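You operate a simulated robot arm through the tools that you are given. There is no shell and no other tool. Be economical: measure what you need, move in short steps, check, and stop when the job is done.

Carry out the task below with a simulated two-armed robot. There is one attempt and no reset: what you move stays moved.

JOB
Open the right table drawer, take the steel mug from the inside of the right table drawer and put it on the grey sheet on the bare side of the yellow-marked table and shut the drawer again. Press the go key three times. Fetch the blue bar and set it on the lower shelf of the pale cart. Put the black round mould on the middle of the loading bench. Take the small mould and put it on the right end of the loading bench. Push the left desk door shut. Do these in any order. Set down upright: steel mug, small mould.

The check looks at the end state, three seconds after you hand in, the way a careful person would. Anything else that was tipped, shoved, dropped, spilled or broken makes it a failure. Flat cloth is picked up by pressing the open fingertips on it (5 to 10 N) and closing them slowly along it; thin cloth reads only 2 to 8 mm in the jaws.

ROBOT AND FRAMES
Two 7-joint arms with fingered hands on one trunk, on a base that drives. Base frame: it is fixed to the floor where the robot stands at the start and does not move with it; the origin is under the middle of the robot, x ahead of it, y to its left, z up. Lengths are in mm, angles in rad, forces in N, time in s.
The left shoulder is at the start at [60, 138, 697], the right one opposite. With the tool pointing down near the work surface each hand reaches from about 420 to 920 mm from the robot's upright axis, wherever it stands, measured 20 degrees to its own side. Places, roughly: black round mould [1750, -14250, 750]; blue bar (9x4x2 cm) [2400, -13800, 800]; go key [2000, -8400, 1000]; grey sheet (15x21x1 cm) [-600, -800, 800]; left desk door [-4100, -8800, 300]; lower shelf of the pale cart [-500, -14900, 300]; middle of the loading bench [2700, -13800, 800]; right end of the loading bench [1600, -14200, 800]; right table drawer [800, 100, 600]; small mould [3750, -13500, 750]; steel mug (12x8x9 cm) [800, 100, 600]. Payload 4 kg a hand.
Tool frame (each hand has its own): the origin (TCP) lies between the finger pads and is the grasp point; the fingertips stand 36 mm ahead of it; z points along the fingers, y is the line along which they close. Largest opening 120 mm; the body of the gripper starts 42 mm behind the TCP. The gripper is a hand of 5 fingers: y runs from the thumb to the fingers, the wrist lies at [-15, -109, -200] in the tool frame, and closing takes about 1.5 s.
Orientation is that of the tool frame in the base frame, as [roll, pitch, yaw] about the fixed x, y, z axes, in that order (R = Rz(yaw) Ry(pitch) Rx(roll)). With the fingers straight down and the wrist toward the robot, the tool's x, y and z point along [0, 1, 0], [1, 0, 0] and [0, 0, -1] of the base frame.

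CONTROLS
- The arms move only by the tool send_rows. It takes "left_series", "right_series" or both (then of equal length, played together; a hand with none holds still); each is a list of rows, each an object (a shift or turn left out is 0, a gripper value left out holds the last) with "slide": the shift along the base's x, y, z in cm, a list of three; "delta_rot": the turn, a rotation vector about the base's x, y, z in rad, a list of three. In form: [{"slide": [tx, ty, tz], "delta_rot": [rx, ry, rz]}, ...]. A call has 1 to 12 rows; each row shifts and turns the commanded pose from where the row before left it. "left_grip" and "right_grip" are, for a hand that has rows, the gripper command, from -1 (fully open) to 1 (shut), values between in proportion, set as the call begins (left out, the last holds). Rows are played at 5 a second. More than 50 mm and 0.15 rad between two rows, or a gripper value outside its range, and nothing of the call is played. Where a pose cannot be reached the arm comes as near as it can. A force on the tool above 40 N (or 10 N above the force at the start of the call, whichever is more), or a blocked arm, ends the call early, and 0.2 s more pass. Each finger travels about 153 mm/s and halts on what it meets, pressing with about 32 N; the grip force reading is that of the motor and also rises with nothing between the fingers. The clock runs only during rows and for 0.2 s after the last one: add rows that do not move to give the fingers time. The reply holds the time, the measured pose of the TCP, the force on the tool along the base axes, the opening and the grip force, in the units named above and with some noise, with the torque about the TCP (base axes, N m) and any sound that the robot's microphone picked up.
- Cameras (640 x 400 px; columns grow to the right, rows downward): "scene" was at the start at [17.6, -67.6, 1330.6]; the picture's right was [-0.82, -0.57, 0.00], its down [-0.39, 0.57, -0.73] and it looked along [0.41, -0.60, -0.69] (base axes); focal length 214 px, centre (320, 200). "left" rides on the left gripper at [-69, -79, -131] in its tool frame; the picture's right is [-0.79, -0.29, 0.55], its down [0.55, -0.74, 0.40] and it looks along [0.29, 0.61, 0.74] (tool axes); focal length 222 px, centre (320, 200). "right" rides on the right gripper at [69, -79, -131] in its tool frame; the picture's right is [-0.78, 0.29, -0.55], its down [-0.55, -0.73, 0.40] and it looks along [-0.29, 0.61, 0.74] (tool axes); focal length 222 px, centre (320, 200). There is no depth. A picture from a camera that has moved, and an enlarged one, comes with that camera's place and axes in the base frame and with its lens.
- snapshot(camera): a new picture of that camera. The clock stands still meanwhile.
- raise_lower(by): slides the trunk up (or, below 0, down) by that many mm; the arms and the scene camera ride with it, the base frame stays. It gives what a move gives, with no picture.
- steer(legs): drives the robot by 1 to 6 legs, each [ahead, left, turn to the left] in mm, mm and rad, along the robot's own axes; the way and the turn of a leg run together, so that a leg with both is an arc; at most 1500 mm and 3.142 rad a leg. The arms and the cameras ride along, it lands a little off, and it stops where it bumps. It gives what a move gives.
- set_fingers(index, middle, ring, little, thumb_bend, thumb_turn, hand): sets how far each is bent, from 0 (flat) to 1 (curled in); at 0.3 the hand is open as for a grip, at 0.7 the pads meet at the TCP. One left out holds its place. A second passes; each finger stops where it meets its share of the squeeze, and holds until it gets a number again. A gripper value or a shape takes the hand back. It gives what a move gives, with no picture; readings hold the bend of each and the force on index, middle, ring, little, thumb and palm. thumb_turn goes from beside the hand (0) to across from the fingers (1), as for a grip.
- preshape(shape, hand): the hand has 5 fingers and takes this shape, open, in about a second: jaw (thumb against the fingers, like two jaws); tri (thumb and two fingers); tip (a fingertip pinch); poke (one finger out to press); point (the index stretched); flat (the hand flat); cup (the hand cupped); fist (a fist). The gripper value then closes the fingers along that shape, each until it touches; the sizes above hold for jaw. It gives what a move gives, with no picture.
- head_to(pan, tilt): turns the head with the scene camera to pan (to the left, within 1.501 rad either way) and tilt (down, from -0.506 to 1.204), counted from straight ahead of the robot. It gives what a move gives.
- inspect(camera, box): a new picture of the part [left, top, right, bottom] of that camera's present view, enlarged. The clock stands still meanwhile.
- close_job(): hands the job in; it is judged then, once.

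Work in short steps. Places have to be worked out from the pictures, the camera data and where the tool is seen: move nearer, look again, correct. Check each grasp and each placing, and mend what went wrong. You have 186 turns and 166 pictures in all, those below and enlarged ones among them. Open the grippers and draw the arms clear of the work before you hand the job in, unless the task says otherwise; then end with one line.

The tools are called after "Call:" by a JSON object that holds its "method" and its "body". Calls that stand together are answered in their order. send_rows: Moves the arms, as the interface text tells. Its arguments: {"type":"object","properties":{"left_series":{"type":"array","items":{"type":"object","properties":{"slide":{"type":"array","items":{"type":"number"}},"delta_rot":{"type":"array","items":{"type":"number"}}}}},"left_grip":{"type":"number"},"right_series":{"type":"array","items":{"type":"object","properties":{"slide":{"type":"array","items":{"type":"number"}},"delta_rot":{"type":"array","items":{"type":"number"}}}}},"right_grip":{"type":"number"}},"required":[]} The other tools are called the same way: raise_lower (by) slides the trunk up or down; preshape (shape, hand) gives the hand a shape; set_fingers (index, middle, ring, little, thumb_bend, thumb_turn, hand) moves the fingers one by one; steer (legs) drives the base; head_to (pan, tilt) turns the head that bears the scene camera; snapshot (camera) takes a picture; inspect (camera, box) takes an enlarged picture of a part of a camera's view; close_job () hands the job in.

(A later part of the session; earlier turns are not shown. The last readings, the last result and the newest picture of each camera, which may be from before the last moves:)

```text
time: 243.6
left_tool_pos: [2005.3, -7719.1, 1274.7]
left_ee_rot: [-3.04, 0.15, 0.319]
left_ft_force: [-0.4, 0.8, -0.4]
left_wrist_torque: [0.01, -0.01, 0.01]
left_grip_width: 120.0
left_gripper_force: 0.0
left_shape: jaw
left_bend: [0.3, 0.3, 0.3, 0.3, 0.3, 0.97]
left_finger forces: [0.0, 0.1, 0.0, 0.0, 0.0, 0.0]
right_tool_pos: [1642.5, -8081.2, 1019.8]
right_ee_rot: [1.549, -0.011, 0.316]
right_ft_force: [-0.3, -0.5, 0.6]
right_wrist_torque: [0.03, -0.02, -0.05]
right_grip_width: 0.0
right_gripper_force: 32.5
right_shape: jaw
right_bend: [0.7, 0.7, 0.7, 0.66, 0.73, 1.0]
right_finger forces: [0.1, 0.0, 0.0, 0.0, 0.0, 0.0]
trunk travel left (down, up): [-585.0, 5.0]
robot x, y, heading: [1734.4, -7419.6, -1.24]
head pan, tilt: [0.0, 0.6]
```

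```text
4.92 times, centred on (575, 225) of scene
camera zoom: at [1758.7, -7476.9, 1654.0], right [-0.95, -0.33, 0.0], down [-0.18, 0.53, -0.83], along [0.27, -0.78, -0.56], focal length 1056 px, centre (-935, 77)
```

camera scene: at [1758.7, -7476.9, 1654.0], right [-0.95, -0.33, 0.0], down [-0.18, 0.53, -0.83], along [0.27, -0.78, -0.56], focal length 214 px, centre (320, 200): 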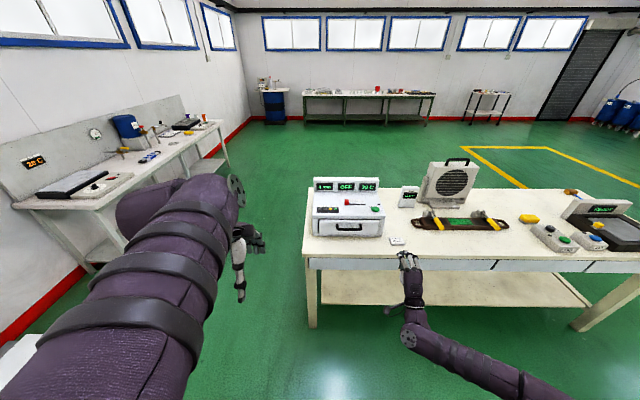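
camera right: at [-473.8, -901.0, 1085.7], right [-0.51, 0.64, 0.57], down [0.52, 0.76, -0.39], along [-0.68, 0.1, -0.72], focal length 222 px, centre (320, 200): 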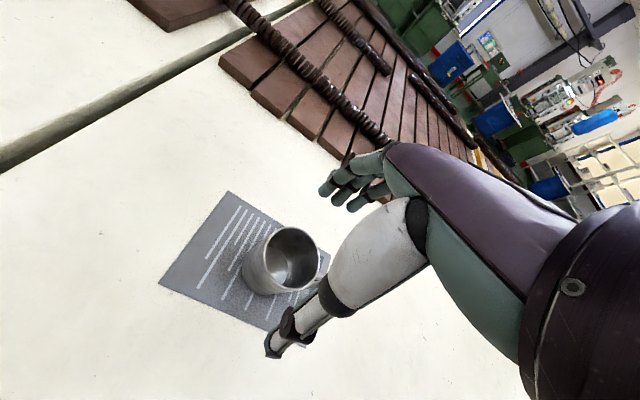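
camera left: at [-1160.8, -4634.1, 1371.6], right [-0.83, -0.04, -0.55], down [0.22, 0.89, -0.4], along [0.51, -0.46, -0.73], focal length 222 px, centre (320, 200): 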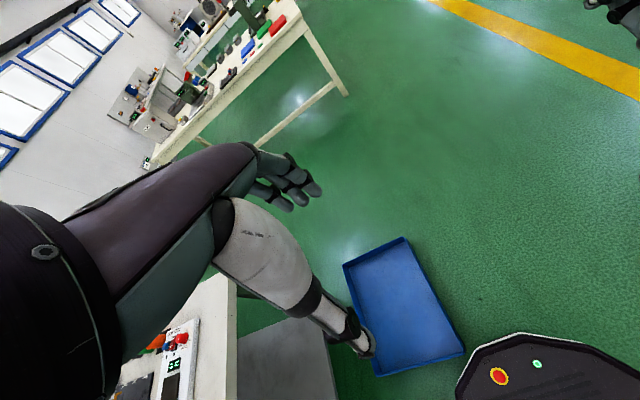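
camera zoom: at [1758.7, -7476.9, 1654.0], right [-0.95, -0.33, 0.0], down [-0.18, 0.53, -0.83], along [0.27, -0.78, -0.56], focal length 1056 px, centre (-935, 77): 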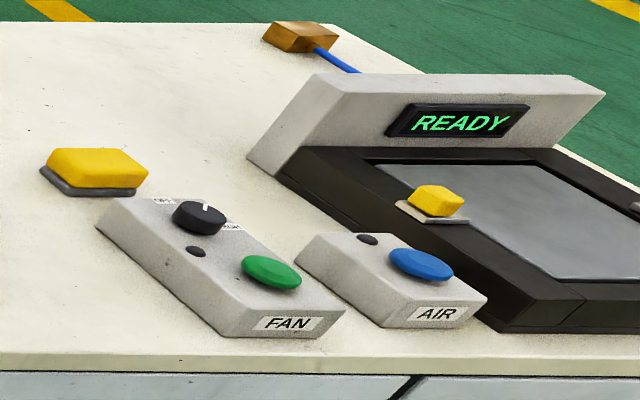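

GO is the small green key at the right of the MINUTES row (not the big ON/OFF button), near [2005, -8480, ~890]. I rotate the right hand to point down, higher, and give it the poke shape.

Call:
{"method": "send_rows", "body": {"right_series": [{"slide": [0, 0, 2], "delta_rot": [0.135, 0.0464, 0]}, {"slide": [0, 0, 2], "delta_rot": [0.135, 0.0464, 0]}, {"slide": [0, 0, 2], "delta_rot": [0.135, 0.0464, 0]}, {"slide": [0, 0, 2], "delta_rot": [0.135, 0.0464, 0]}, {"slide": [0, 0, 1], "delta_rot": [0.135, 0.0464, 0]}, {"delta_rot": [0.135, 0.0464, 0]}, {"delta_rot": [0.135, 0.0464, 0]}, {"delta_rot": [0.135, 0.0464, 0]}, {"delta_rot": [0.135, 0.0464, 0]}, {"delta_rot": [0.135, 0.0464, 0]}, {"delta_rot": [0.135, 0.0464, 0]}, {}]}}

Call:
{"method": "preshape", "body": {"shape": "poke", "hand": "right"}}

Call:
{"method": "snapshot", "body": {"camera": "right"}}

```text
time: 246.2
left_tool_pos: [2005.2, -7718.6, 1275.4]
left_ee_rot: [-3.039, 0.152, 0.318]
left_ft_force: [0.2, 0.2, 0.0]
left_wrist_torque: [-0.02, 0.01, -0.01]
left_grip_width: 120.0
left_gripper_force: 0.0
left_shape: jaw
left_bend: [0.3, 0.3, 0.3, 0.3, 0.3, 0.97]
left_finger forces: [0.0, 0.1, 0.1, 0.1, 0.0, 0.0]
right_tool_pos: [1641.9, -8079.8, 1107.1]
right_ee_rot: [3.12, 0.013, 0.321]
right_ft_force: [-0.3, -0.8, -0.1]
right_wrist_torque: [-0.01, 0.02, -0.01]
right_grip_width: 0.0
right_gripper_force: 32.0
right_shape: jaw
right_bend: [0.7, 0.7, 0.7, 0.66, 0.73, 1.0]
right_finger forces: [0.0, 0.0, 0.0, 0.0, 0.0, 0.0]
right hand out of reach, approached as far as the arm can: row 9
trunk travel left (down, up): [-585.0, 5.0]
robot x, y, heading: [1739.7, -7418.3, -1.238]
head pan, tilt: [0.0, 0.6]
```

```text
time: 247.1
left_tool_pos: [2005.3, -7719.6, 1275.2]
left_ee_rot: [-3.04, 0.15, 0.319]
left_ft_force: [-0.6, -0.2, 0.1]
left_wrist_torque: [0.0, 0.01, 0.01]
left_grip_width: 119.8
left_gripper_force: 0.1
left_shape: jaw
left_bend: [0.3, 0.3, 0.3, 0.3, 0.3, 0.97]
left_finger forces: [0.0, 0.1, 0.0, 0.0, 0.0, 0.0]
right_tool_pos: [1642.7, -8078.7, 1106.2]
right_ee_rot: [3.119, 0.016, 0.32]
right_ft_force: [-0.4, -0.1, -0.1]
right_wrist_torque: [0.01, -0.02, 0.0]
right_grip_width: 0.0
right_gripper_force: 0.1
right_shape: poke
right_bend: [0.7, 0.7, 0.99, 0.99, 1.0, 1.0]
right_finger forces: [0.0, 0.1, 0.0, 0.0, 0.1, 0.0]
trunk travel left (down, up): [-585.0, 5.0]
robot x, y, heading: [1737.9, -7422.2, -1.239]
head pan, tilt: [0.0, 0.6]
```

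```text
98 pictures are left
camera right: at [1684.0, -7979.2, 1232.9], right [-0.65, -0.51, 0.57], down [-0.76, 0.51, -0.41], along [-0.08, -0.69, -0.72], focal length 222 px, centre (320, 200)
```

right: 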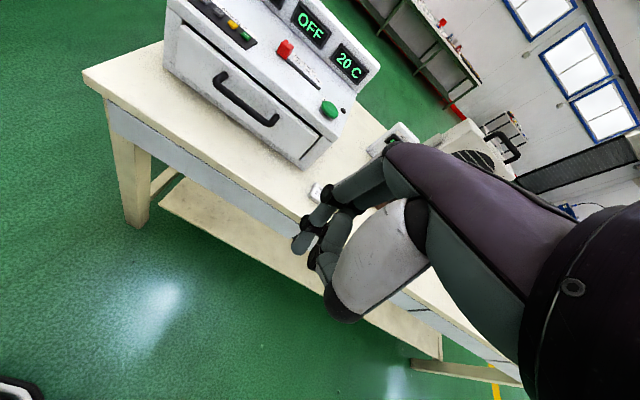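

Two fingers are out in this shape. I set the fingers singly: index nearly straight, all others curled.

Call:
{"method": "set_fingers", "body": {"hand": "right", "index": 0.15, "middle": 1, "ring": 1, "little": 1, "thumb_bend": 0.8, "thumb_turn": 0.5}}

Call:
{"method": "snapshot", "body": {"camera": "right"}}

Call:
{"method": "inspect", "body": {"camera": "scene", "box": [340, 180, 460, 270]}}

```text
time: 248.1
left_tool_pos: [2005.2, -7719.6, 1274.8]
left_ee_rot: [-3.041, 0.152, 0.319]
left_ft_force: [0.0, -0.5, -0.3]
left_wrist_torque: [0.01, 0.0, 0.01]
left_grip_width: 120.0
left_gripper_force: 0.1
left_shape: jaw
left_bend: [0.3, 0.3, 0.3, 0.3, 0.3, 0.97]
left_finger forces: [0.0, 0.1, 0.1, 0.0, 0.0, 0.1]
right_tool_pos: [1641.6, -8079.3, 1104.9]
right_ee_rot: [3.12, 0.014, 0.32]
right_ft_force: [0.7, 0.1, -0.7]
right_wrist_torque: [0.02, 0.0, 0.02]
right_grip_width: 79.9
right_gripper_force: 0.0
right_shape: fingers
right_bend: [0.15, 1.0, 1.0, 1.0, 0.8, 0.51]
right_finger forces: [0.0, 0.1, 0.0, 0.0, 0.0, 0.1]
trunk travel left (down, up): [-585.0, 5.0]
robot x, y, heading: [1739.6, -7421.7, -1.237]
head pan, tilt: [0.0, 0.6]
```

```text
97 pictures are left
camera right: at [1684.0, -7979.1, 1232.9], right [-0.65, -0.51, 0.57], down [-0.76, 0.51, -0.41], along [-0.08, -0.69, -0.72], focal length 222 px, centre (320, 200)
```

right: 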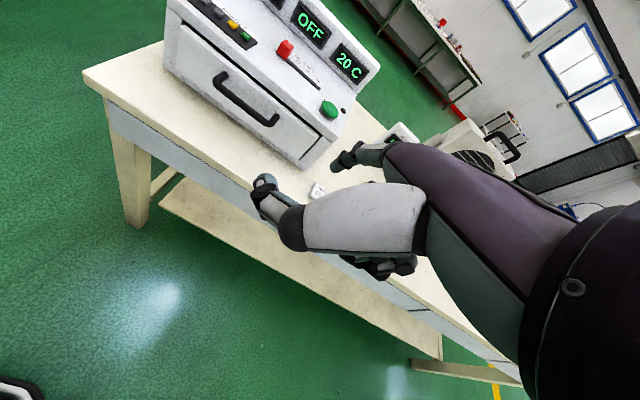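

```text
4.44 times, centred on (400, 225) of scene
camera zoom: at [1758.7, -7476.9, 1653.9], right [-0.95, -0.33, 0.0], down [-0.18, 0.53, -0.83], along [0.27, -0.78, -0.56], focal length 953 px, centre (-36, 89)
```

zoom: 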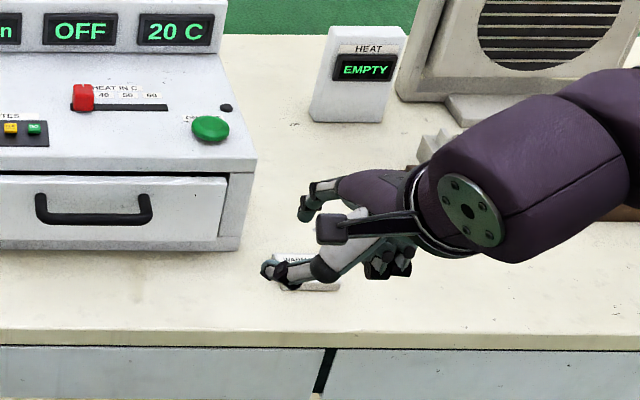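

The thumb sticks out; I tuck it back across, and bend the index to about 0.45 so it points down.

Call:
{"method": "set_fingers", "body": {"hand": "right", "index": 0.4, "middle": 1, "ring": 1, "little": 1, "thumb_bend": 1, "thumb_turn": 1}}

Call:
{"method": "inspect", "body": {"camera": "right", "box": [200, 100, 440, 250]}}

Call:
{"method": "inspect", "body": {"camera": "scene", "box": [370, 190, 450, 250]}}

```text
time: 249.1
left_tool_pos: [2005.3, -7719.2, 1273.9]
left_ee_rot: [-3.041, 0.151, 0.319]
left_ft_force: [-0.3, -0.2, 0.7]
left_wrist_torque: [-0.01, 0.01, 0.02]
left_grip_width: 120.0
left_gripper_force: 0.1
left_shape: jaw
left_bend: [0.3, 0.3, 0.3, 0.3, 0.3, 0.97]
left_finger forces: [0.0, 0.0, 0.0, 0.1, 0.1, 0.1]
right_tool_pos: [1642.7, -8079.3, 1105.3]
right_ee_rot: [3.12, 0.015, 0.32]
right_ft_force: [-0.1, -0.1, 0.9]
right_wrist_torque: [0.01, 0.04, 0.02]
right_grip_width: 32.7
right_gripper_force: 0.1
right_shape: fingers
right_bend: [0.4, 1.0, 1.0, 1.0, 1.0, 1.0]
right_finger forces: [0.1, 0.0, 0.1, 0.0, 0.0, 0.1]
trunk travel left (down, up): [-585.0, 5.0]
robot x, y, heading: [1740.5, -7422.5, -1.239]
head pan, tilt: [0.0, 0.6]
```

```text
2.67 times, centred on (320, 175) of right
camera zoom: at [1684.0, -7979.1, 1232.9], right [-0.65, -0.51, 0.57], down [-0.76, 0.51, -0.41], along [-0.08, -0.69, -0.72], focal length 592 px, centre (320, 267)
```

zoom: 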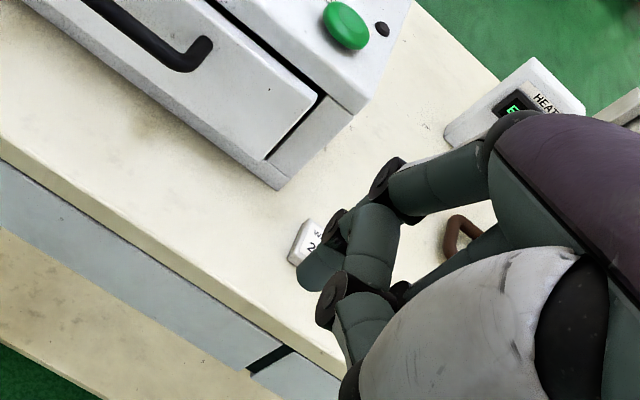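

```text
6.67 times, centred on (410, 220) of scene
camera zoom: at [1758.7, -7476.9, 1653.9], right [-0.95, -0.33, 0.0], down [-0.18, 0.53, -0.83], along [0.27, -0.78, -0.56], focal length 1430 px, centre (-280, 67)
```

zoom: 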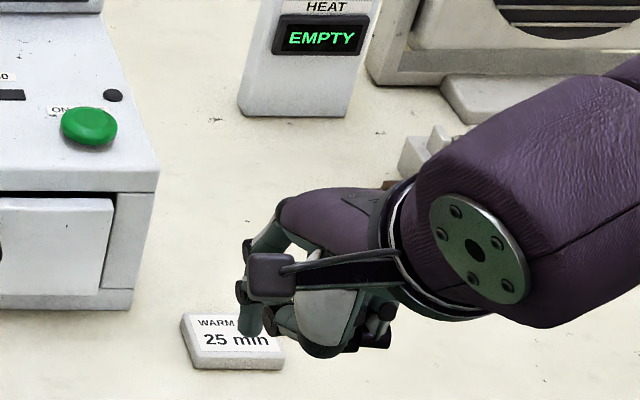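

GO key triangulates to about [1975, -8353, 985]; index tip is near [1670, -8115, 1072]. I drive 250 ahead and 200 left to bring the hand close, then look again.

Call:
{"method": "steer", "body": {"legs": [[250, 200, 0]]}}

Call:
{"method": "snapshot", "body": {"camera": "right"}}

Call:
{"method": "snapshot", "body": {"camera": "scene"}}

```text
time: 251.3
left_tool_pos: [2275.1, -7903.2, 1274.5]
left_ee_rot: [-3.041, 0.152, 0.304]
left_ft_force: [-0.4, 0.6, -0.3]
left_wrist_torque: [0.01, 0.02, -0.02]
left_grip_width: 119.6
left_gripper_force: 0.1
left_shape: jaw
left_bend: [0.3, 0.3, 0.3, 0.3, 0.3, 0.97]
left_finger forces: [0.0, 0.0, 0.0, 0.0, 0.1, 0.0]
right_tool_pos: [1906.3, -8257.8, 1104.8]
right_ee_rot: [3.12, 0.016, 0.306]
right_ft_force: [0.2, -0.8, 0.9]
right_wrist_torque: [0.01, 0.0, 0.02]
right_grip_width: 32.4
right_gripper_force: 0.1
right_shape: fingers
right_bend: [0.4, 1.0, 1.0, 1.0, 1.0, 1.0]
right_finger forces: [0.0, 0.0, 0.0, 0.0, 0.0, 0.0]
trunk travel left (down, up): [-585.0, 5.0]
robot x, y, heading: [2010.6, -7598.2, -1.254]
head pan, tilt: [0.0, 0.6]
```

```text
93 pictures are left
camera right: at [1949.0, -8158.1, 1232.7], right [-0.66, -0.5, 0.57], down [-0.75, 0.52, -0.41], along [-0.09, -0.69, -0.72], focal length 222 px, centre (320, 200)
```

right: 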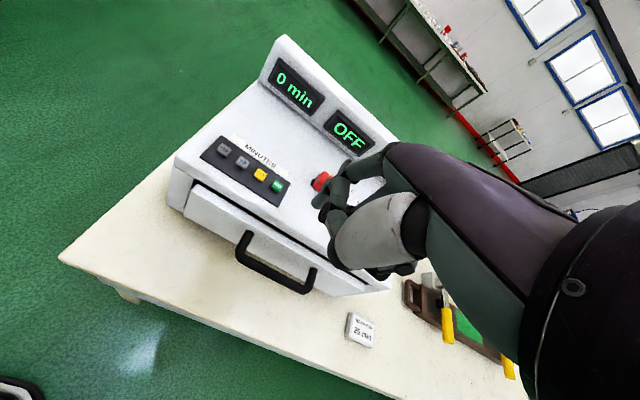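

```text
92 pictures are left
camera scene: at [2031.3, -7657.2, 1653.9], right [-0.95, -0.31, 0.0], down [-0.18, 0.54, -0.82], along [0.26, -0.78, -0.57], focal length 214 px, centre (320, 200)
```

scene: 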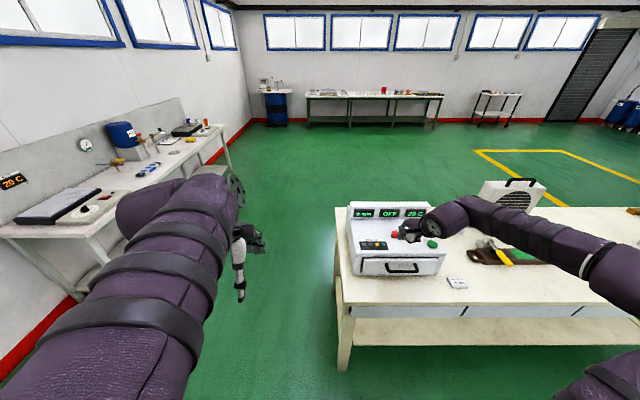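

I enlarge both views for a precise fix on key and fingertip.

Call:
{"method": "inspect", "body": {"camera": "right", "box": [220, 130, 380, 230]}}

Call:
{"method": "inspect", "body": {"camera": "scene", "box": [340, 200, 452, 270]}}

```text
4.00 times, centred on (300, 180) of right
camera zoom: at [1949.0, -8158.1, 1232.7], right [-0.66, -0.5, 0.57], down [-0.75, 0.52, -0.41], along [-0.09, -0.69, -0.72], focal length 888 px, centre (400, 280)
```

zoom: 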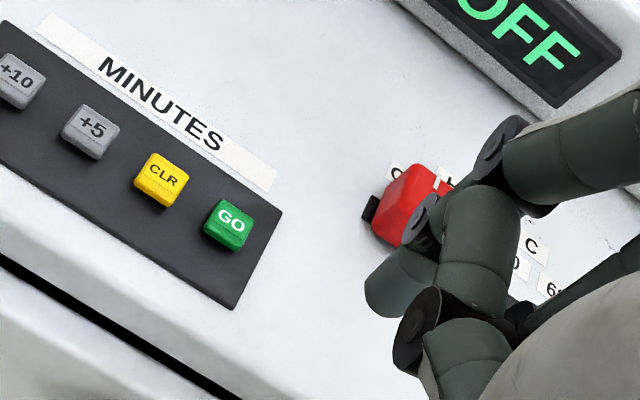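

```text
5.71 times, centred on (396, 235) of scene
camera zoom: at [2031.3, -7657.2, 1653.9], right [-0.95, -0.31, 0.0], down [-0.18, 0.54, -0.82], along [0.26, -0.78, -0.57], focal length 1226 px, centre (-114, 0)
```

zoom: 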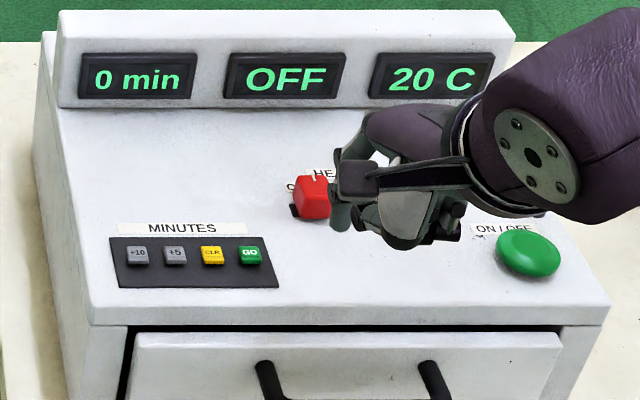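

Key at [1977, -8357, 977]; fingertip at [1929, -8317, 1056]. I move the tip to hover about 25 mm over the key and check.

Call:
{"method": "send_rows", "body": {"right_series": [{"slide": [2.4, -2, 0]}, {"slide": [2.4, -2, 0]}, {"slide": [0, 0, -2.5]}, {"slide": [0, 0, -2.5]}, {}]}}

Call:
{"method": "inspect", "body": {"camera": "right", "box": [220, 130, 380, 230]}}

Call:
{"method": "inspect", "body": {"camera": "scene", "box": [340, 200, 452, 270]}}

```text
time: 252.5
left_tool_pos: [2273.0, -7903.0, 1276.1]
left_ee_rot: [-3.04, 0.15, 0.306]
left_ft_force: [-0.3, -0.7, 0.3]
left_wrist_torque: [0.0, -0.02, 0.01]
left_grip_width: 119.9
left_gripper_force: 0.1
left_shape: jaw
left_bend: [0.3, 0.3, 0.3, 0.3, 0.3, 0.97]
left_finger forces: [0.0, 0.1, 0.1, 0.0, 0.1, 0.1]
right_tool_pos: [1954.7, -8297.4, 1056.5]
right_ee_rot: [3.117, 0.015, 0.306]
right_ft_force: [-0.4, 0.9, 0.7]
right_wrist_torque: [0.01, 0.01, -0.03]
right_grip_width: 32.7
right_gripper_force: 0.0
right_shape: fingers
right_bend: [0.4, 1.0, 1.0, 1.0, 1.0, 1.0]
right_finger forces: [0.0, 0.1, 0.0, 0.0, 0.1, 0.1]
trunk travel left (down, up): [-585.0, 5.0]
robot x, y, heading: [2013.0, -7602.6, -1.251]
head pan, tilt: [0.0, 0.6]
```

```text
4.00 times, centred on (300, 180) of right
camera zoom: at [1996.9, -8198.1, 1182.6], right [-0.66, -0.5, 0.57], down [-0.75, 0.52, -0.41], along [-0.09, -0.69, -0.72], focal length 888 px, centre (400, 280)
```

zoom: 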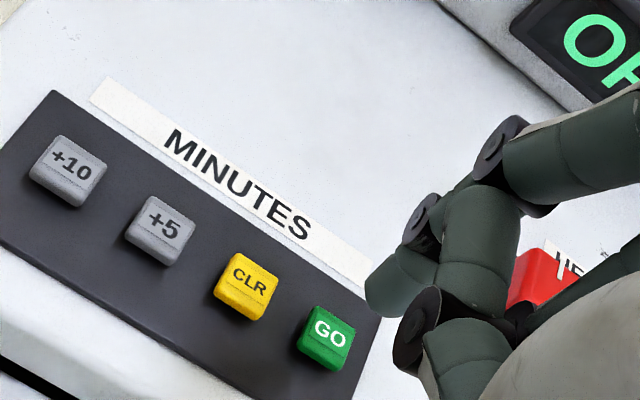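

```text
5.71 times, centred on (396, 235) of scene
camera zoom: at [2030.2, -7656.3, 1653.9], right [-0.95, -0.31, 0.0], down [-0.18, 0.54, -0.83], along [0.26, -0.78, -0.56], focal length 1226 px, centre (-114, 0)
```

zoom: 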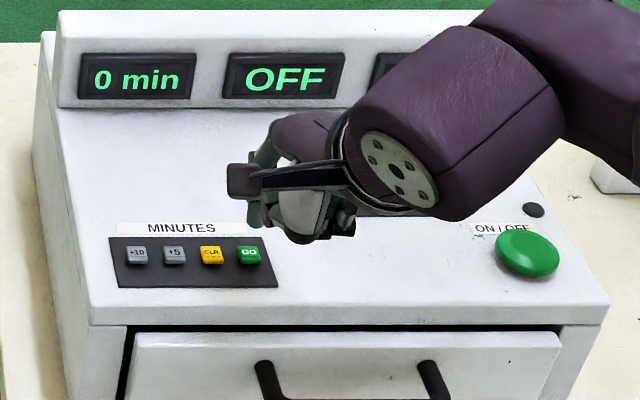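

Geometry says the tip is right over the key, about 29 mm up. I descend 24 mm then feel for contact.

Call:
{"method": "send_rows", "body": {"right_series": [{"slide": [0, 0, -1.2]}, {"slide": [0, 0, -1.0]}, {}]}}

Call:
{"method": "inspect", "body": {"camera": "right", "box": [240, 150, 400, 250]}}

Call:
{"method": "inspect", "body": {"camera": "scene", "box": [350, 220, 414, 260]}}

```text
time: 253.3
left_tool_pos: [2272.5, -7902.2, 1274.1]
left_ee_rot: [-3.04, 0.15, 0.304]
left_ft_force: [0.8, 0.3, 0.2]
left_wrist_torque: [0.02, 0.0, 0.0]
left_grip_width: 120.1
left_gripper_force: 0.1
left_shape: jaw
left_bend: [0.3, 0.3, 0.3, 0.3, 0.3, 0.97]
left_finger forces: [0.0, 0.0, 0.1, 0.0, 0.1, 0.0]
right_tool_pos: [1952.6, -8297.3, 1033.8]
right_ee_rot: [3.12, 0.015, 0.305]
right_ft_force: [-0.3, 0.6, -0.2]
right_wrist_torque: [0.01, 0.0, -0.02]
right_grip_width: 32.4
right_gripper_force: 0.1
right_shape: fingers
right_bend: [0.4, 1.0, 1.0, 1.0, 1.0, 1.0]
right_finger forces: [0.0, 0.1, 0.1, 0.1, 0.0, 0.0]
trunk travel left (down, up): [-585.0, 5.0]
robot x, y, heading: [2009.5, -7597.2, -1.256]
head pan, tilt: [0.0, 0.6]
```

```text
4.00 times, centred on (320, 200) of right
camera zoom: at [1996.0, -8196.8, 1160.3], right [-0.66, -0.5, 0.57], down [-0.75, 0.52, -0.41], along [-0.09, -0.69, -0.72], focal length 888 px, centre (320, 200)
```

zoom: 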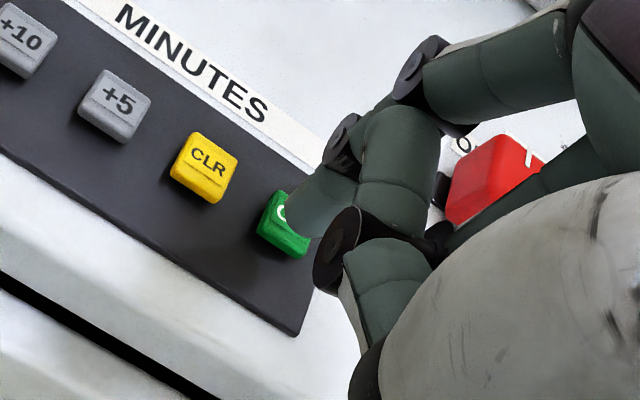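

```text
10.00 times, centred on (382, 240) of scene
camera zoom: at [2030.3, -7656.4, 1653.9], right [-0.95, -0.31, 0.0], down [-0.18, 0.54, -0.83], along [0.26, -0.78, -0.56], focal length 2145 px, centre (-300, -200)
```

zoom: 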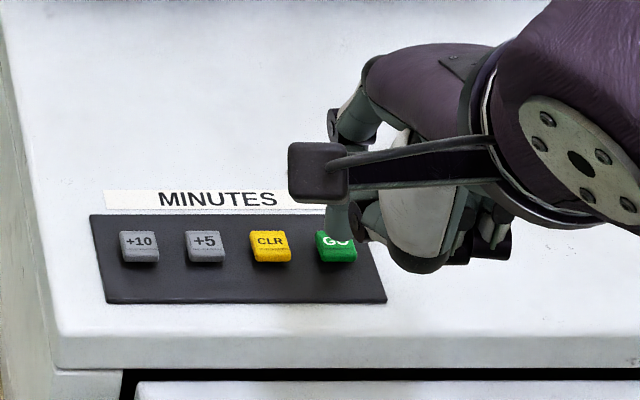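

The tip is right above GO. I press in small steps with the force limit in mind.

Call:
{"method": "send_rows", "body": {"right_series": [{"slide": [0, 0, -0.4]}, {"slide": [0, 0, -0.3]}, {}]}}

Call:
{"method": "send_rows", "body": {"right_series": [{"slide": [0, 0, -0.3]}, {}]}}

```text
time: 254.1
left_tool_pos: [2273.3, -7903.3, 1273.6]
left_ee_rot: [-3.04, 0.149, 0.304]
left_ft_force: [0.4, -0.2, -0.2]
left_wrist_torque: [-0.02, -0.03, 0.01]
left_grip_width: 119.9
left_gripper_force: 0.2
left_shape: jaw
left_bend: [0.3, 0.3, 0.3, 0.3, 0.3, 0.97]
left_finger forces: [0.1, 0.1, 0.0, 0.0, 0.0, 0.0]
right_tool_pos: [1952.9, -8296.0, 1023.9]
right_ee_rot: [3.119, 0.014, 0.304]
right_ft_force: [0.1, 0.1, 0.7]
right_wrist_torque: [0.0, 0.0, 0.02]
right_grip_width: 32.5
right_gripper_force: 0.1
right_shape: fingers
right_bend: [0.4, 1.0, 1.0, 1.0, 1.0, 1.0]
right_finger forces: [0.0, 0.1, 0.1, 0.0, 0.1, 0.0]
trunk travel left (down, up): [-585.0, 5.0]
robot x, y, heading: [2011.0, -7606.0, -1.251]
head pan, tilt: [0.0, 0.6]
```

```text
time: 254.7
left_tool_pos: [2274.9, -7901.7, 1274.4]
left_ee_rot: [-3.041, 0.15, 0.304]
left_ft_force: [-0.5, -1.0, 0.2]
left_wrist_torque: [0.0, -0.02, 0.0]
left_grip_width: 119.9
left_gripper_force: 0.0
left_shape: jaw
left_bend: [0.3, 0.3, 0.3, 0.3, 0.3, 0.97]
left_finger forces: [0.0, 0.0, 0.1, 0.0, 0.1, 0.0]
right_tool_pos: [1954.0, -8295.7, 1022.3]
right_ee_rot: [3.118, 0.014, 0.306]
right_ft_force: [0.2, -0.3, 0.6]
right_wrist_torque: [-0.03, -0.02, 0.03]
right_grip_width: 32.6
right_gripper_force: 0.0
right_shape: fingers
right_bend: [0.4, 1.0, 1.0, 1.0, 1.0, 1.0]
right_finger forces: [0.0, 0.0, 0.0, 0.1, 0.0, 0.0]
trunk travel left (down, up): [-585.0, 5.0]
robot x, y, heading: [2012.2, -7601.4, -1.253]
head pan, tilt: [0.0, 0.6]
```

No contact yet; I look again.

Call:
{"method": "inspect", "body": {"camera": "right", "box": [270, 170, 366, 230]}}

Call:
{"method": "inspect", "body": {"camera": "scene", "box": [350, 220, 414, 260]}}

```text
6.67 times, centred on (318, 200) of right
camera zoom: at [1997.2, -8196.0, 1150.3], right [-0.66, -0.5, 0.57], down [-0.75, 0.52, -0.41], along [-0.09, -0.69, -0.72], focal length 1481 px, centre (333, 200)
```

zoom: 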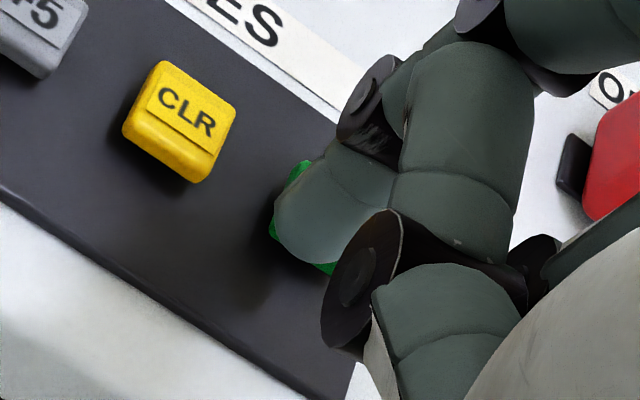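

```text
10.00 times, centred on (382, 240) of scene
camera zoom: at [2030.3, -7656.5, 1653.9], right [-0.95, -0.31, 0.0], down [-0.18, 0.54, -0.83], along [0.26, -0.78, -0.56], focal length 2145 px, centre (-300, -200)
```

zoom: 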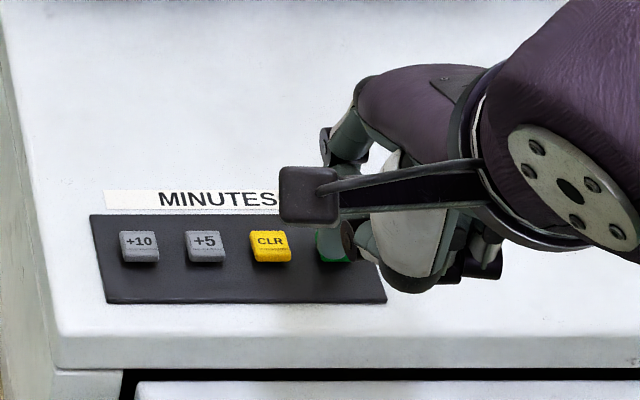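

The tip covers GO fully. I go on down in 3 mm steps.

Call:
{"method": "send_rows", "body": {"right_series": [{"slide": [0, 0, -0.3]}, {}]}}

Call:
{"method": "send_rows", "body": {"right_series": [{"slide": [0, 0, -0.2]}, {}]}}

Call:
{"method": "send_rows", "body": {"right_series": [{"slide": [0, 0, -0.2]}, {}]}}

```text
time: 255.3
left_tool_pos: [2274.2, -7903.8, 1274.8]
left_ee_rot: [-3.041, 0.151, 0.305]
left_ft_force: [0.9, 0.3, 0.7]
left_wrist_torque: [-0.01, -0.02, 0.03]
left_grip_width: 120.1
left_gripper_force: 0.1
left_shape: jaw
left_bend: [0.3, 0.3, 0.3, 0.3, 0.3, 0.97]
left_finger forces: [0.0, 0.1, 0.0, 0.0, 0.1, 0.1]
right_tool_pos: [1953.4, -8295.5, 1021.9]
right_ee_rot: [3.121, 0.015, 0.304]
right_ft_force: [-0.4, -0.1, -0.4]
right_wrist_torque: [0.0, 0.01, 0.04]
right_grip_width: 32.5
right_gripper_force: 0.1
right_shape: fingers
right_bend: [0.4, 1.0, 1.0, 1.0, 1.0, 1.0]
right_finger forces: [0.0, 0.0, 0.1, 0.0, 0.0, 0.0]
trunk travel left (down, up): [-585.0, 5.0]
robot x, y, heading: [2010.0, -7599.1, -1.251]
head pan, tilt: [0.0, 0.6]
```

```text
time: 255.9
left_tool_pos: [2273.1, -7902.6, 1274.9]
left_ee_rot: [-3.043, 0.15, 0.306]
left_ft_force: [0.0, -0.4, 0.6]
left_wrist_torque: [-0.02, 0.0, 0.01]
left_grip_width: 119.6
left_gripper_force: 0.1
left_shape: jaw
left_bend: [0.3, 0.3, 0.3, 0.3, 0.3, 0.97]
left_finger forces: [0.0, 0.0, 0.1, 0.0, 0.0, 0.0]
right_tool_pos: [1952.3, -8297.3, 1020.4]
right_ee_rot: [3.12, 0.016, 0.305]
right_ft_force: [-0.1, -0.1, 1.1]
right_wrist_torque: [-0.01, 0.03, -0.01]
right_grip_width: 32.6
right_gripper_force: 0.1
right_shape: fingers
right_bend: [0.4, 1.0, 1.0, 1.0, 1.0, 1.0]
right_finger forces: [0.0, 0.0, 0.1, 0.0, 0.1, 0.1]
trunk travel left (down, up): [-585.0, 5.0]
robot x, y, heading: [2009.7, -7603.3, -1.251]
head pan, tilt: [0.0, 0.6]
```

```text
time: 256.5
left_tool_pos: [2274.0, -7902.1, 1274.6]
left_ee_rot: [-3.043, 0.15, 0.307]
left_ft_force: [-0.4, -0.5, -0.2]
left_wrist_torque: [-0.01, 0.0, 0.02]
left_grip_width: 119.8
left_gripper_force: 0.1
left_shape: jaw
left_bend: [0.3, 0.3, 0.3, 0.3, 0.3, 0.97]
left_finger forces: [0.1, 0.0, 0.0, 0.0, 0.0, 0.1]
right_tool_pos: [1953.2, -8298.0, 1018.2]
right_ee_rot: [3.117, 0.015, 0.305]
right_ft_force: [-0.6, -0.2, 2.1]
right_wrist_torque: [-0.06, -0.03, 0.05]
right_grip_width: 32.4
right_gripper_force: 0.6
right_shape: fingers
right_bend: [0.4, 1.0, 1.0, 1.0, 1.0, 1.0]
right_finger forces: [1.3, 0.0, 0.0, 0.0, 0.1, 0.1]
trunk travel left (down, up): [-585.0, 5.0]
robot x, y, heading: [2011.9, -7598.9, -1.251]
head pan, tilt: [0.0, 0.6]
heard: click
```

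A click was heard: first press. I rise 10 mm to release, then press again to the same depth.

Call:
{"method": "send_rows", "body": {"right_series": [{"slide": [0, 0, 1.0]}, {}, {}]}}

Call:
{"method": "send_rows", "body": {"right_series": [{"slide": [0, 0, -0.7]}, {"slide": [0, 0, -0.35]}, {}]}}

```text
time: 257.3
left_tool_pos: [2273.1, -7903.0, 1273.9]
left_ee_rot: [-3.041, 0.149, 0.304]
left_ft_force: [0.0, 0.7, 0.5]
left_wrist_torque: [-0.01, -0.02, 0.0]
left_grip_width: 120.1
left_gripper_force: 0.2
left_shape: jaw
left_bend: [0.3, 0.3, 0.3, 0.3, 0.3, 0.97]
left_finger forces: [0.0, 0.0, 0.0, 0.1, 0.0, 0.0]
right_tool_pos: [1953.6, -8296.4, 1026.8]
right_ee_rot: [3.119, 0.014, 0.305]
right_ft_force: [-0.3, -0.2, 0.5]
right_wrist_torque: [0.0, -0.02, 0.01]
right_grip_width: 33.0
right_gripper_force: 0.2
right_shape: fingers
right_bend: [0.4, 1.0, 1.0, 1.0, 1.0, 1.0]
right_finger forces: [0.0, 0.1, 0.0, 0.0, 0.0, 0.0]
trunk travel left (down, up): [-585.0, 5.0]
robot x, y, heading: [2010.2, -7600.5, -1.255]
head pan, tilt: [0.0, 0.6]
```

```text
time: 258.1
left_tool_pos: [2274.3, -7902.0, 1274.4]
left_ee_rot: [-3.04, 0.151, 0.305]
left_ft_force: [1.0, 0.3, -0.4]
left_wrist_torque: [-0.01, 0.03, -0.03]
left_grip_width: 119.9
left_gripper_force: 0.1
left_shape: jaw
left_bend: [0.3, 0.3, 0.3, 0.3, 0.3, 0.97]
left_finger forces: [0.0, 0.0, 0.0, 0.1, 0.1, 0.0]
right_tool_pos: [1952.8, -8297.4, 1017.7]
right_ee_rot: [3.116, 0.016, 0.304]
right_ft_force: [-0.7, -0.2, 1.0]
right_wrist_torque: [-0.08, -0.03, -0.04]
right_grip_width: 32.8
right_gripper_force: 0.9
right_shape: fingers
right_bend: [0.4, 1.0, 1.0, 1.0, 1.0, 1.0]
right_finger forces: [1.7, 0.0, 0.0, 0.0, 0.0, 0.1]
trunk travel left (down, up): [-585.0, 5.0]
robot x, y, heading: [2008.3, -7599.1, -1.255]
head pan, tilt: [0.0, 0.6]
heard: click
```

Second click. Release and press the third time, then rise clear.

Call:
{"method": "send_rows", "body": {"right_series": [{"slide": [0, 0, 1.0]}, {}, {}]}}

Call:
{"method": "send_rows", "body": {"right_series": [{"slide": [0, 0, -0.7]}, {"slide": [0, 0, -0.33]}, {}]}}

```text
time: 258.9
left_tool_pos: [2273.1, -7902.2, 1273.4]
left_ee_rot: [-3.041, 0.148, 0.304]
left_ft_force: [0.3, -0.1, -0.6]
left_wrist_torque: [0.0, 0.0, 0.01]
left_grip_width: 119.9
left_gripper_force: 0.1
left_shape: jaw
left_bend: [0.3, 0.3, 0.3, 0.3, 0.3, 0.97]
left_finger forces: [0.1, 0.1, 0.0, 0.1, 0.0, 0.1]
right_tool_pos: [1952.5, -8298.0, 1027.4]
right_ee_rot: [3.121, 0.016, 0.306]
right_ft_force: [1.0, 0.0, 0.3]
right_wrist_torque: [0.01, -0.01, 0.02]
right_grip_width: 32.4
right_gripper_force: 0.1
right_shape: fingers
right_bend: [0.4, 1.0, 1.0, 1.0, 1.0, 1.0]
right_finger forces: [0.1, 0.0, 0.2, 0.1, 0.0, 0.0]
trunk travel left (down, up): [-585.0, 5.0]
robot x, y, heading: [2008.7, -7605.0, -1.255]
head pan, tilt: [0.0, 0.6]
```

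```text
time: 259.7
left_tool_pos: [2273.0, -7903.1, 1274.8]
left_ee_rot: [-3.041, 0.149, 0.304]
left_ft_force: [0.0, 0.3, 0.4]
left_wrist_torque: [-0.01, -0.02, -0.02]
left_grip_width: 120.0
left_gripper_force: 0.0
left_shape: jaw
left_bend: [0.3, 0.3, 0.3, 0.3, 0.3, 0.97]
left_finger forces: [0.1, 0.0, 0.0, 0.0, 0.0, 0.0]
right_tool_pos: [1953.4, -8298.2, 1016.9]
right_ee_rot: [3.116, 0.015, 0.305]
right_ft_force: [-0.7, 0.1, 1.6]
right_wrist_torque: [-0.11, -0.05, -0.01]
right_grip_width: 32.6
right_gripper_force: 1.4
right_shape: fingers
right_bend: [0.4, 1.0, 1.0, 1.0, 1.0, 1.0]
right_finger forces: [2.1, 0.1, 0.1, 0.1, 0.1, 0.0]
trunk travel left (down, up): [-585.0, 5.0]
robot x, y, heading: [2011.5, -7601.7, -1.252]
head pan, tilt: [0.0, 0.6]
heard: click
```

Three clicks. I rise, back off, shift left to pass the table's left end, and look ahead.

Call:
{"method": "send_rows", "body": {"right_series": [{"slide": [0, 0, 3]}, {"slide": [0, 0, 4]}, {"slide": [0, 0, 4]}, {}]}}

Call:
{"method": "steer", "body": {"legs": [[-250, 0, 0], [0, 640, 0]]}}

Call:
{"method": "head_to", "body": {"pan": -0.3, "tilt": 0.5}}

Call:
{"method": "snapshot", "body": {"camera": "scene"}}

```text
time: 260.7
left_tool_pos: [2273.7, -7902.8, 1273.8]
left_ee_rot: [-3.041, 0.149, 0.306]
left_ft_force: [0.0, 0.1, -0.3]
left_wrist_torque: [0.03, 0.02, 0.0]
left_grip_width: 120.3
left_gripper_force: 0.0
left_shape: jaw
left_bend: [0.3, 0.3, 0.3, 0.3, 0.3, 0.97]
left_finger forces: [0.0, 0.0, 0.1, 0.0, 0.0, 0.1]
right_tool_pos: [1950.9, -8299.9, 1126.3]
right_ee_rot: [3.118, 0.013, 0.304]
right_ft_force: [-0.3, -0.6, -0.2]
right_wrist_torque: [-0.01, -0.02, -0.01]
right_grip_width: 33.0
right_gripper_force: 0.0
right_shape: fingers
right_bend: [0.4, 1.0, 1.0, 1.0, 1.0, 1.0]
right_finger forces: [0.1, 0.1, 0.0, 0.0, 0.0, 0.0]
trunk travel left (down, up): [-585.0, 5.0]
robot x, y, heading: [2009.3, -7600.3, -1.25]
head pan, tilt: [0.0, 0.6]
```

```text
time: 265.7
left_tool_pos: [2814.5, -7482.5, 1275.7]
left_ee_rot: [-3.04, 0.151, 0.277]
left_ft_force: [0.9, -0.4, 0.3]
left_wrist_torque: [0.03, 0.02, -0.01]
left_grip_width: 120.0
left_gripper_force: 0.0
left_shape: jaw
left_bend: [0.3, 0.3, 0.3, 0.3, 0.3, 0.97]
left_finger forces: [0.1, 0.0, 0.1, 0.0, 0.0, 0.0]
right_tool_pos: [2481.3, -7870.0, 1125.5]
right_ee_rot: [3.12, 0.016, 0.276]
right_ft_force: [-0.5, -0.2, 0.2]
right_wrist_torque: [0.02, 0.01, 0.02]
right_grip_width: 32.8
right_gripper_force: 0.0
right_shape: fingers
right_bend: [0.4, 1.0, 1.0, 1.0, 1.0, 1.0]
right_finger forces: [0.0, 0.0, 0.0, 0.0, 0.1, 0.0]
trunk travel left (down, up): [-585.0, 5.0]
robot x, y, heading: [2561.1, -7176.4, -1.282]
head pan, tilt: [0.0, 0.6]
```

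```text
time: 266.5
left_tool_pos: [2813.6, -7483.0, 1274.9]
left_ee_rot: [-3.042, 0.151, 0.276]
left_ft_force: [-0.3, 0.3, 0.4]
left_wrist_torque: [0.0, 0.02, -0.02]
left_grip_width: 120.0
left_gripper_force: 0.0
left_shape: jaw
left_bend: [0.3, 0.3, 0.3, 0.3, 0.3, 0.97]
left_finger forces: [0.0, 0.0, 0.0, 0.1, 0.0, 0.0]
right_tool_pos: [2479.3, -7870.2, 1126.3]
right_ee_rot: [3.119, 0.014, 0.276]
right_ft_force: [0.7, -0.2, 0.8]
right_wrist_torque: [0.01, 0.04, 0.03]
right_grip_width: 32.8
right_gripper_force: 0.0
right_shape: fingers
right_bend: [0.4, 1.0, 1.0, 1.0, 1.0, 1.0]
right_finger forces: [0.1, 0.1, 0.0, 0.0, 0.0, 0.1]
trunk travel left (down, up): [-585.0, 5.0]
robot x, y, heading: [2561.4, -7171.7, -1.286]
head pan, tilt: [-0.3, 0.499]
```

```text
83 pictures are left
camera scene: at [2551.7, -7235.2, 1663.0], right [-1.0, 0.01, 0.0], down [0.01, 0.48, -0.88], along [-0.01, -0.88, -0.48], focal length 214 px, centre (320, 200)
```

scene: 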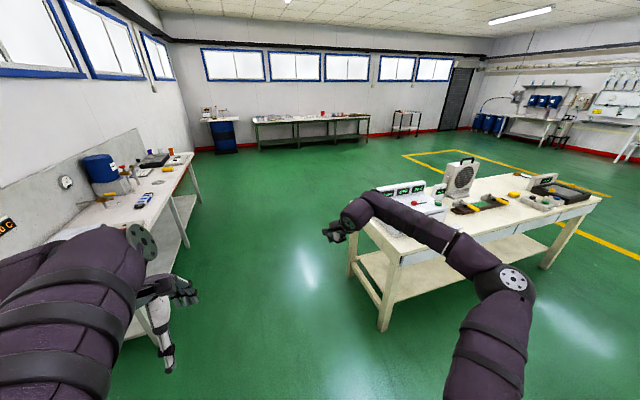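

The right elbow would pass near the machine on the table; I shift 220 mm further left, square up, and drive ahead past the table.

Call:
{"method": "steer", "body": {"legs": [[0, 220, 0.036], [500, 0, 0]]}}

Call:
{"method": "snapshot", "body": {"camera": "scene"}}

```text
time: 270.8
left_tool_pos: [3190.8, -7898.9, 1274.9]
left_ee_rot: [-3.04, 0.15, 0.309]
left_ft_force: [0.8, 0.2, 0.1]
left_wrist_torque: [0.03, 0.02, -0.02]
left_grip_width: 119.8
left_gripper_force: 0.1
left_shape: jaw
left_bend: [0.3, 0.3, 0.3, 0.3, 0.3, 0.97]
left_finger forces: [0.0, 0.0, 0.0, 0.0, 0.1, 0.0]
right_tool_pos: [2870.0, -8298.6, 1124.9]
right_ee_rot: [3.119, 0.014, 0.309]
right_ft_force: [0.0, -0.4, -0.2]
right_wrist_torque: [0.0, -0.02, -0.03]
right_grip_width: 32.8
right_gripper_force: 0.0
right_shape: fingers
right_bend: [0.4, 1.0, 1.0, 1.0, 1.0, 1.0]
right_finger forces: [0.0, 0.0, 0.0, 0.0, 0.1, 0.0]
trunk travel left (down, up): [-585.0, 5.0]
robot x, y, heading: [2927.6, -7601.0, -1.247]
head pan, tilt: [-0.3, 0.499]
```

```text
82 pictures are left
camera scene: at [2920.6, -7661.9, 1663.0], right [-1.0, -0.02, 0.0], down [-0.01, 0.48, -0.88], along [0.02, -0.88, -0.48], focal length 214 px, centre (320, 200)
```

scene: 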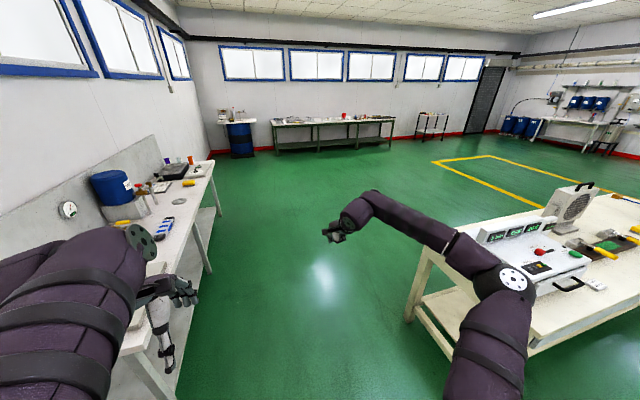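

The way is clear. I drive down toward the loading bench.

Call:
{"method": "steer", "body": {"legs": [[1450, 0, 0], [1350, -500, 0], [1150, -550, 0]]}}

Call:
{"method": "head_to", "body": {"pan": 0, "tilt": 0.4}}

Call:
{"method": "snapshot", "body": {"camera": "scene"}}

```text
time: 290.4
left_tool_pos: [3575.4, -11890.9, 1274.7]
left_ee_rot: [-3.04, 0.15, 0.373]
left_ft_force: [0.4, -0.7, 0.3]
left_wrist_torque: [0.04, 0.03, 0.01]
left_grip_width: 119.9
left_gripper_force: 0.1
left_shape: jaw
left_bend: [0.3, 0.3, 0.3, 0.3, 0.3, 0.97]
left_finger forces: [0.0, 0.1, 0.0, 0.0, 0.1, 0.0]
right_tool_pos: [3282.0, -12310.1, 1125.6]
right_ee_rot: [3.12, 0.014, 0.372]
right_ft_force: [-0.8, 0.2, -0.3]
right_wrist_torque: [0.0, -0.02, -0.01]
right_grip_width: 32.7
right_gripper_force: 0.0
right_shape: fingers
right_bend: [0.4, 1.0, 1.0, 1.0, 1.0, 1.0]
right_finger forces: [0.0, 0.1, 0.0, 0.0, 0.0, 0.0]
trunk travel left (down, up): [-585.0, 5.0]
robot x, y, heading: [3294.9, -11608.3, -1.185]
head pan, tilt: [-0.3, 0.499]
```

```text
time: 291.2
left_tool_pos: [3575.4, -11889.8, 1275.3]
left_ee_rot: [-3.042, 0.149, 0.374]
left_ft_force: [-0.5, 0.3, 0.3]
left_wrist_torque: [0.0, 0.03, 0.03]
left_grip_width: 119.7
left_gripper_force: 0.0
left_shape: jaw
left_bend: [0.3, 0.3, 0.3, 0.3, 0.3, 0.97]
left_finger forces: [0.1, 0.0, 0.0, 0.0, 0.1, 0.0]
right_tool_pos: [3281.4, -12308.3, 1125.2]
right_ee_rot: [3.118, 0.013, 0.372]
right_ft_force: [1.2, -0.4, 0.2]
right_wrist_torque: [0.0, -0.01, 0.02]
right_grip_width: 32.9
right_gripper_force: 0.1
right_shape: fingers
right_bend: [0.4, 1.0, 1.0, 1.0, 1.0, 1.0]
right_finger forces: [0.1, 0.0, 0.0, 0.1, 0.0, 0.1]
trunk travel left (down, up): [-585.0, 5.0]
robot x, y, heading: [3290.1, -11610.2, -1.184]
head pan, tilt: [0.0, 0.4]
```

```text
81 pictures are left
camera scene: at [3317.5, -11665.7, 1672.1], right [-0.93, -0.38, 0.0], down [-0.15, 0.36, -0.92], along [0.35, -0.85, -0.39], focal length 214 px, centre (320, 200)
```

scene: 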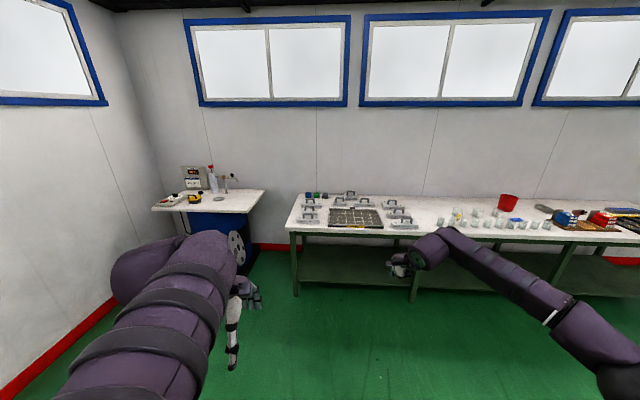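

I enlarge the bench in two halves.

Call:
{"method": "inspect", "body": {"camera": "scene", "box": [280, 180, 440, 250]}}

Call:
{"method": "inspect", "body": {"camera": "scene", "box": [420, 180, 640, 280]}}

```text
4.00 times, centred on (360, 215) of scene
camera zoom: at [3317.5, -11665.7, 1672.1], right [-0.93, -0.38, 0.0], down [-0.15, 0.36, -0.92], along [0.35, -0.85, -0.39], focal length 858 px, centre (160, 140)
```

zoom: 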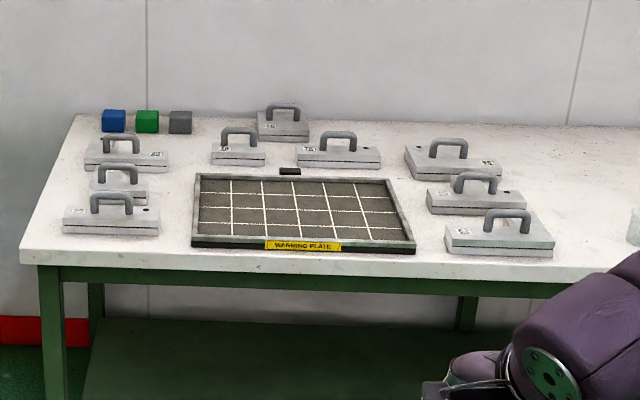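

```text
2.91 times, centred on (530, 230) of scene
camera zoom: at [3317.5, -11665.7, 1672.1], right [-0.93, -0.38, 0.0], down [-0.15, 0.36, -0.92], along [0.35, -0.85, -0.39], focal length 624 px, centre (-291, 113)
```

zoom: 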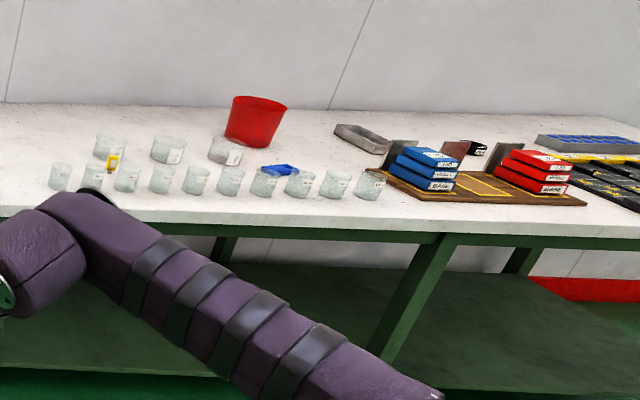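

Metal moulds of several sizes stand at the left part of the bench; the blue bar lies behind the jars. I drive closer to the moulds to identify the small one.

Call:
{"method": "steer", "body": {"legs": [[0, 0, -0.09], [850, 0, 0]]}}

Call:
{"method": "head_to", "body": {"pan": 0, "tilt": 0.75}}

Call:
{"method": "snapshot", "body": {"camera": "scene"}}

```text
time: 296.2
left_tool_pos: [3791.4, -12725.8, 1274.8]
left_ee_rot: [-3.044, 0.149, 0.276]
left_ft_force: [0.4, -0.7, 0.1]
left_wrist_torque: [0.02, 0.02, 0.0]
left_grip_width: 119.9
left_gripper_force: 0.0
left_shape: jaw
left_bend: [0.3, 0.3, 0.3, 0.3, 0.3, 0.97]
left_finger forces: [0.0, 0.0, 0.0, 0.0, 0.0, 0.0]
right_tool_pos: [3459.1, -13115.4, 1124.1]
right_ee_rot: [3.117, 0.014, 0.28]
right_ft_force: [0.0, 0.1, -0.3]
right_wrist_torque: [0.05, -0.01, 0.03]
right_grip_width: 32.6
right_gripper_force: 0.1
right_shape: fingers
right_bend: [0.4, 1.0, 1.0, 1.0, 1.0, 1.0]
right_finger forces: [0.0, 0.0, 0.0, 0.1, 0.0, 0.0]
trunk travel left (down, up): [-585.0, 5.0]
robot x, y, heading: [3539.2, -12421.8, -1.283]
head pan, tilt: [0.0, 0.4]
```

```text
time: 297.1
left_tool_pos: [3791.4, -12726.5, 1274.4]
left_ee_rot: [-3.04, 0.149, 0.277]
left_ft_force: [0.2, 0.0, -0.2]
left_wrist_torque: [0.0, 0.01, 0.02]
left_grip_width: 119.8
left_gripper_force: 0.1
left_shape: jaw
left_bend: [0.3, 0.3, 0.3, 0.3, 0.3, 0.97]
left_finger forces: [0.0, 0.0, 0.0, 0.1, 0.0, 0.0]
right_tool_pos: [3458.0, -13114.9, 1125.2]
right_ee_rot: [3.118, 0.014, 0.279]
right_ft_force: [0.4, 0.0, 0.4]
right_wrist_torque: [0.03, 0.03, 0.03]
right_grip_width: 32.7
right_gripper_force: 0.1
right_shape: fingers
right_bend: [0.4, 1.0, 1.0, 1.0, 1.0, 1.0]
right_finger forces: [0.0, 0.0, 0.0, 0.1, 0.0, 0.0]
trunk travel left (down, up): [-585.0, 5.0]
robot x, y, heading: [3537.0, -12417.5, -1.285]
head pan, tilt: [0.0, 0.75]
```

```text
78 pictures are left
camera scene: at [3552.6, -12468.4, 1641.1], right [-0.96, -0.29, 0.0], down [-0.19, 0.65, -0.73], along [0.21, -0.7, -0.68], focal length 214 px, centre (320, 200)
```

scene: 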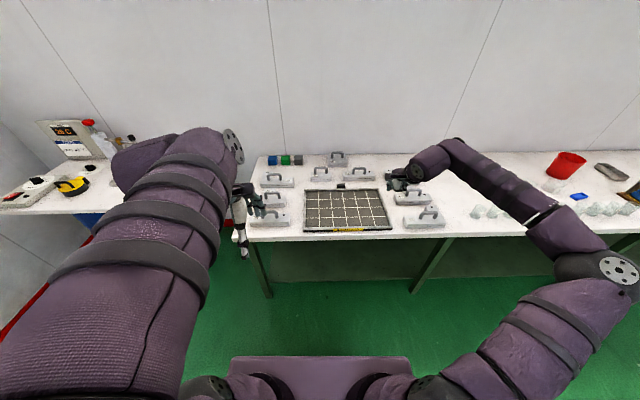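

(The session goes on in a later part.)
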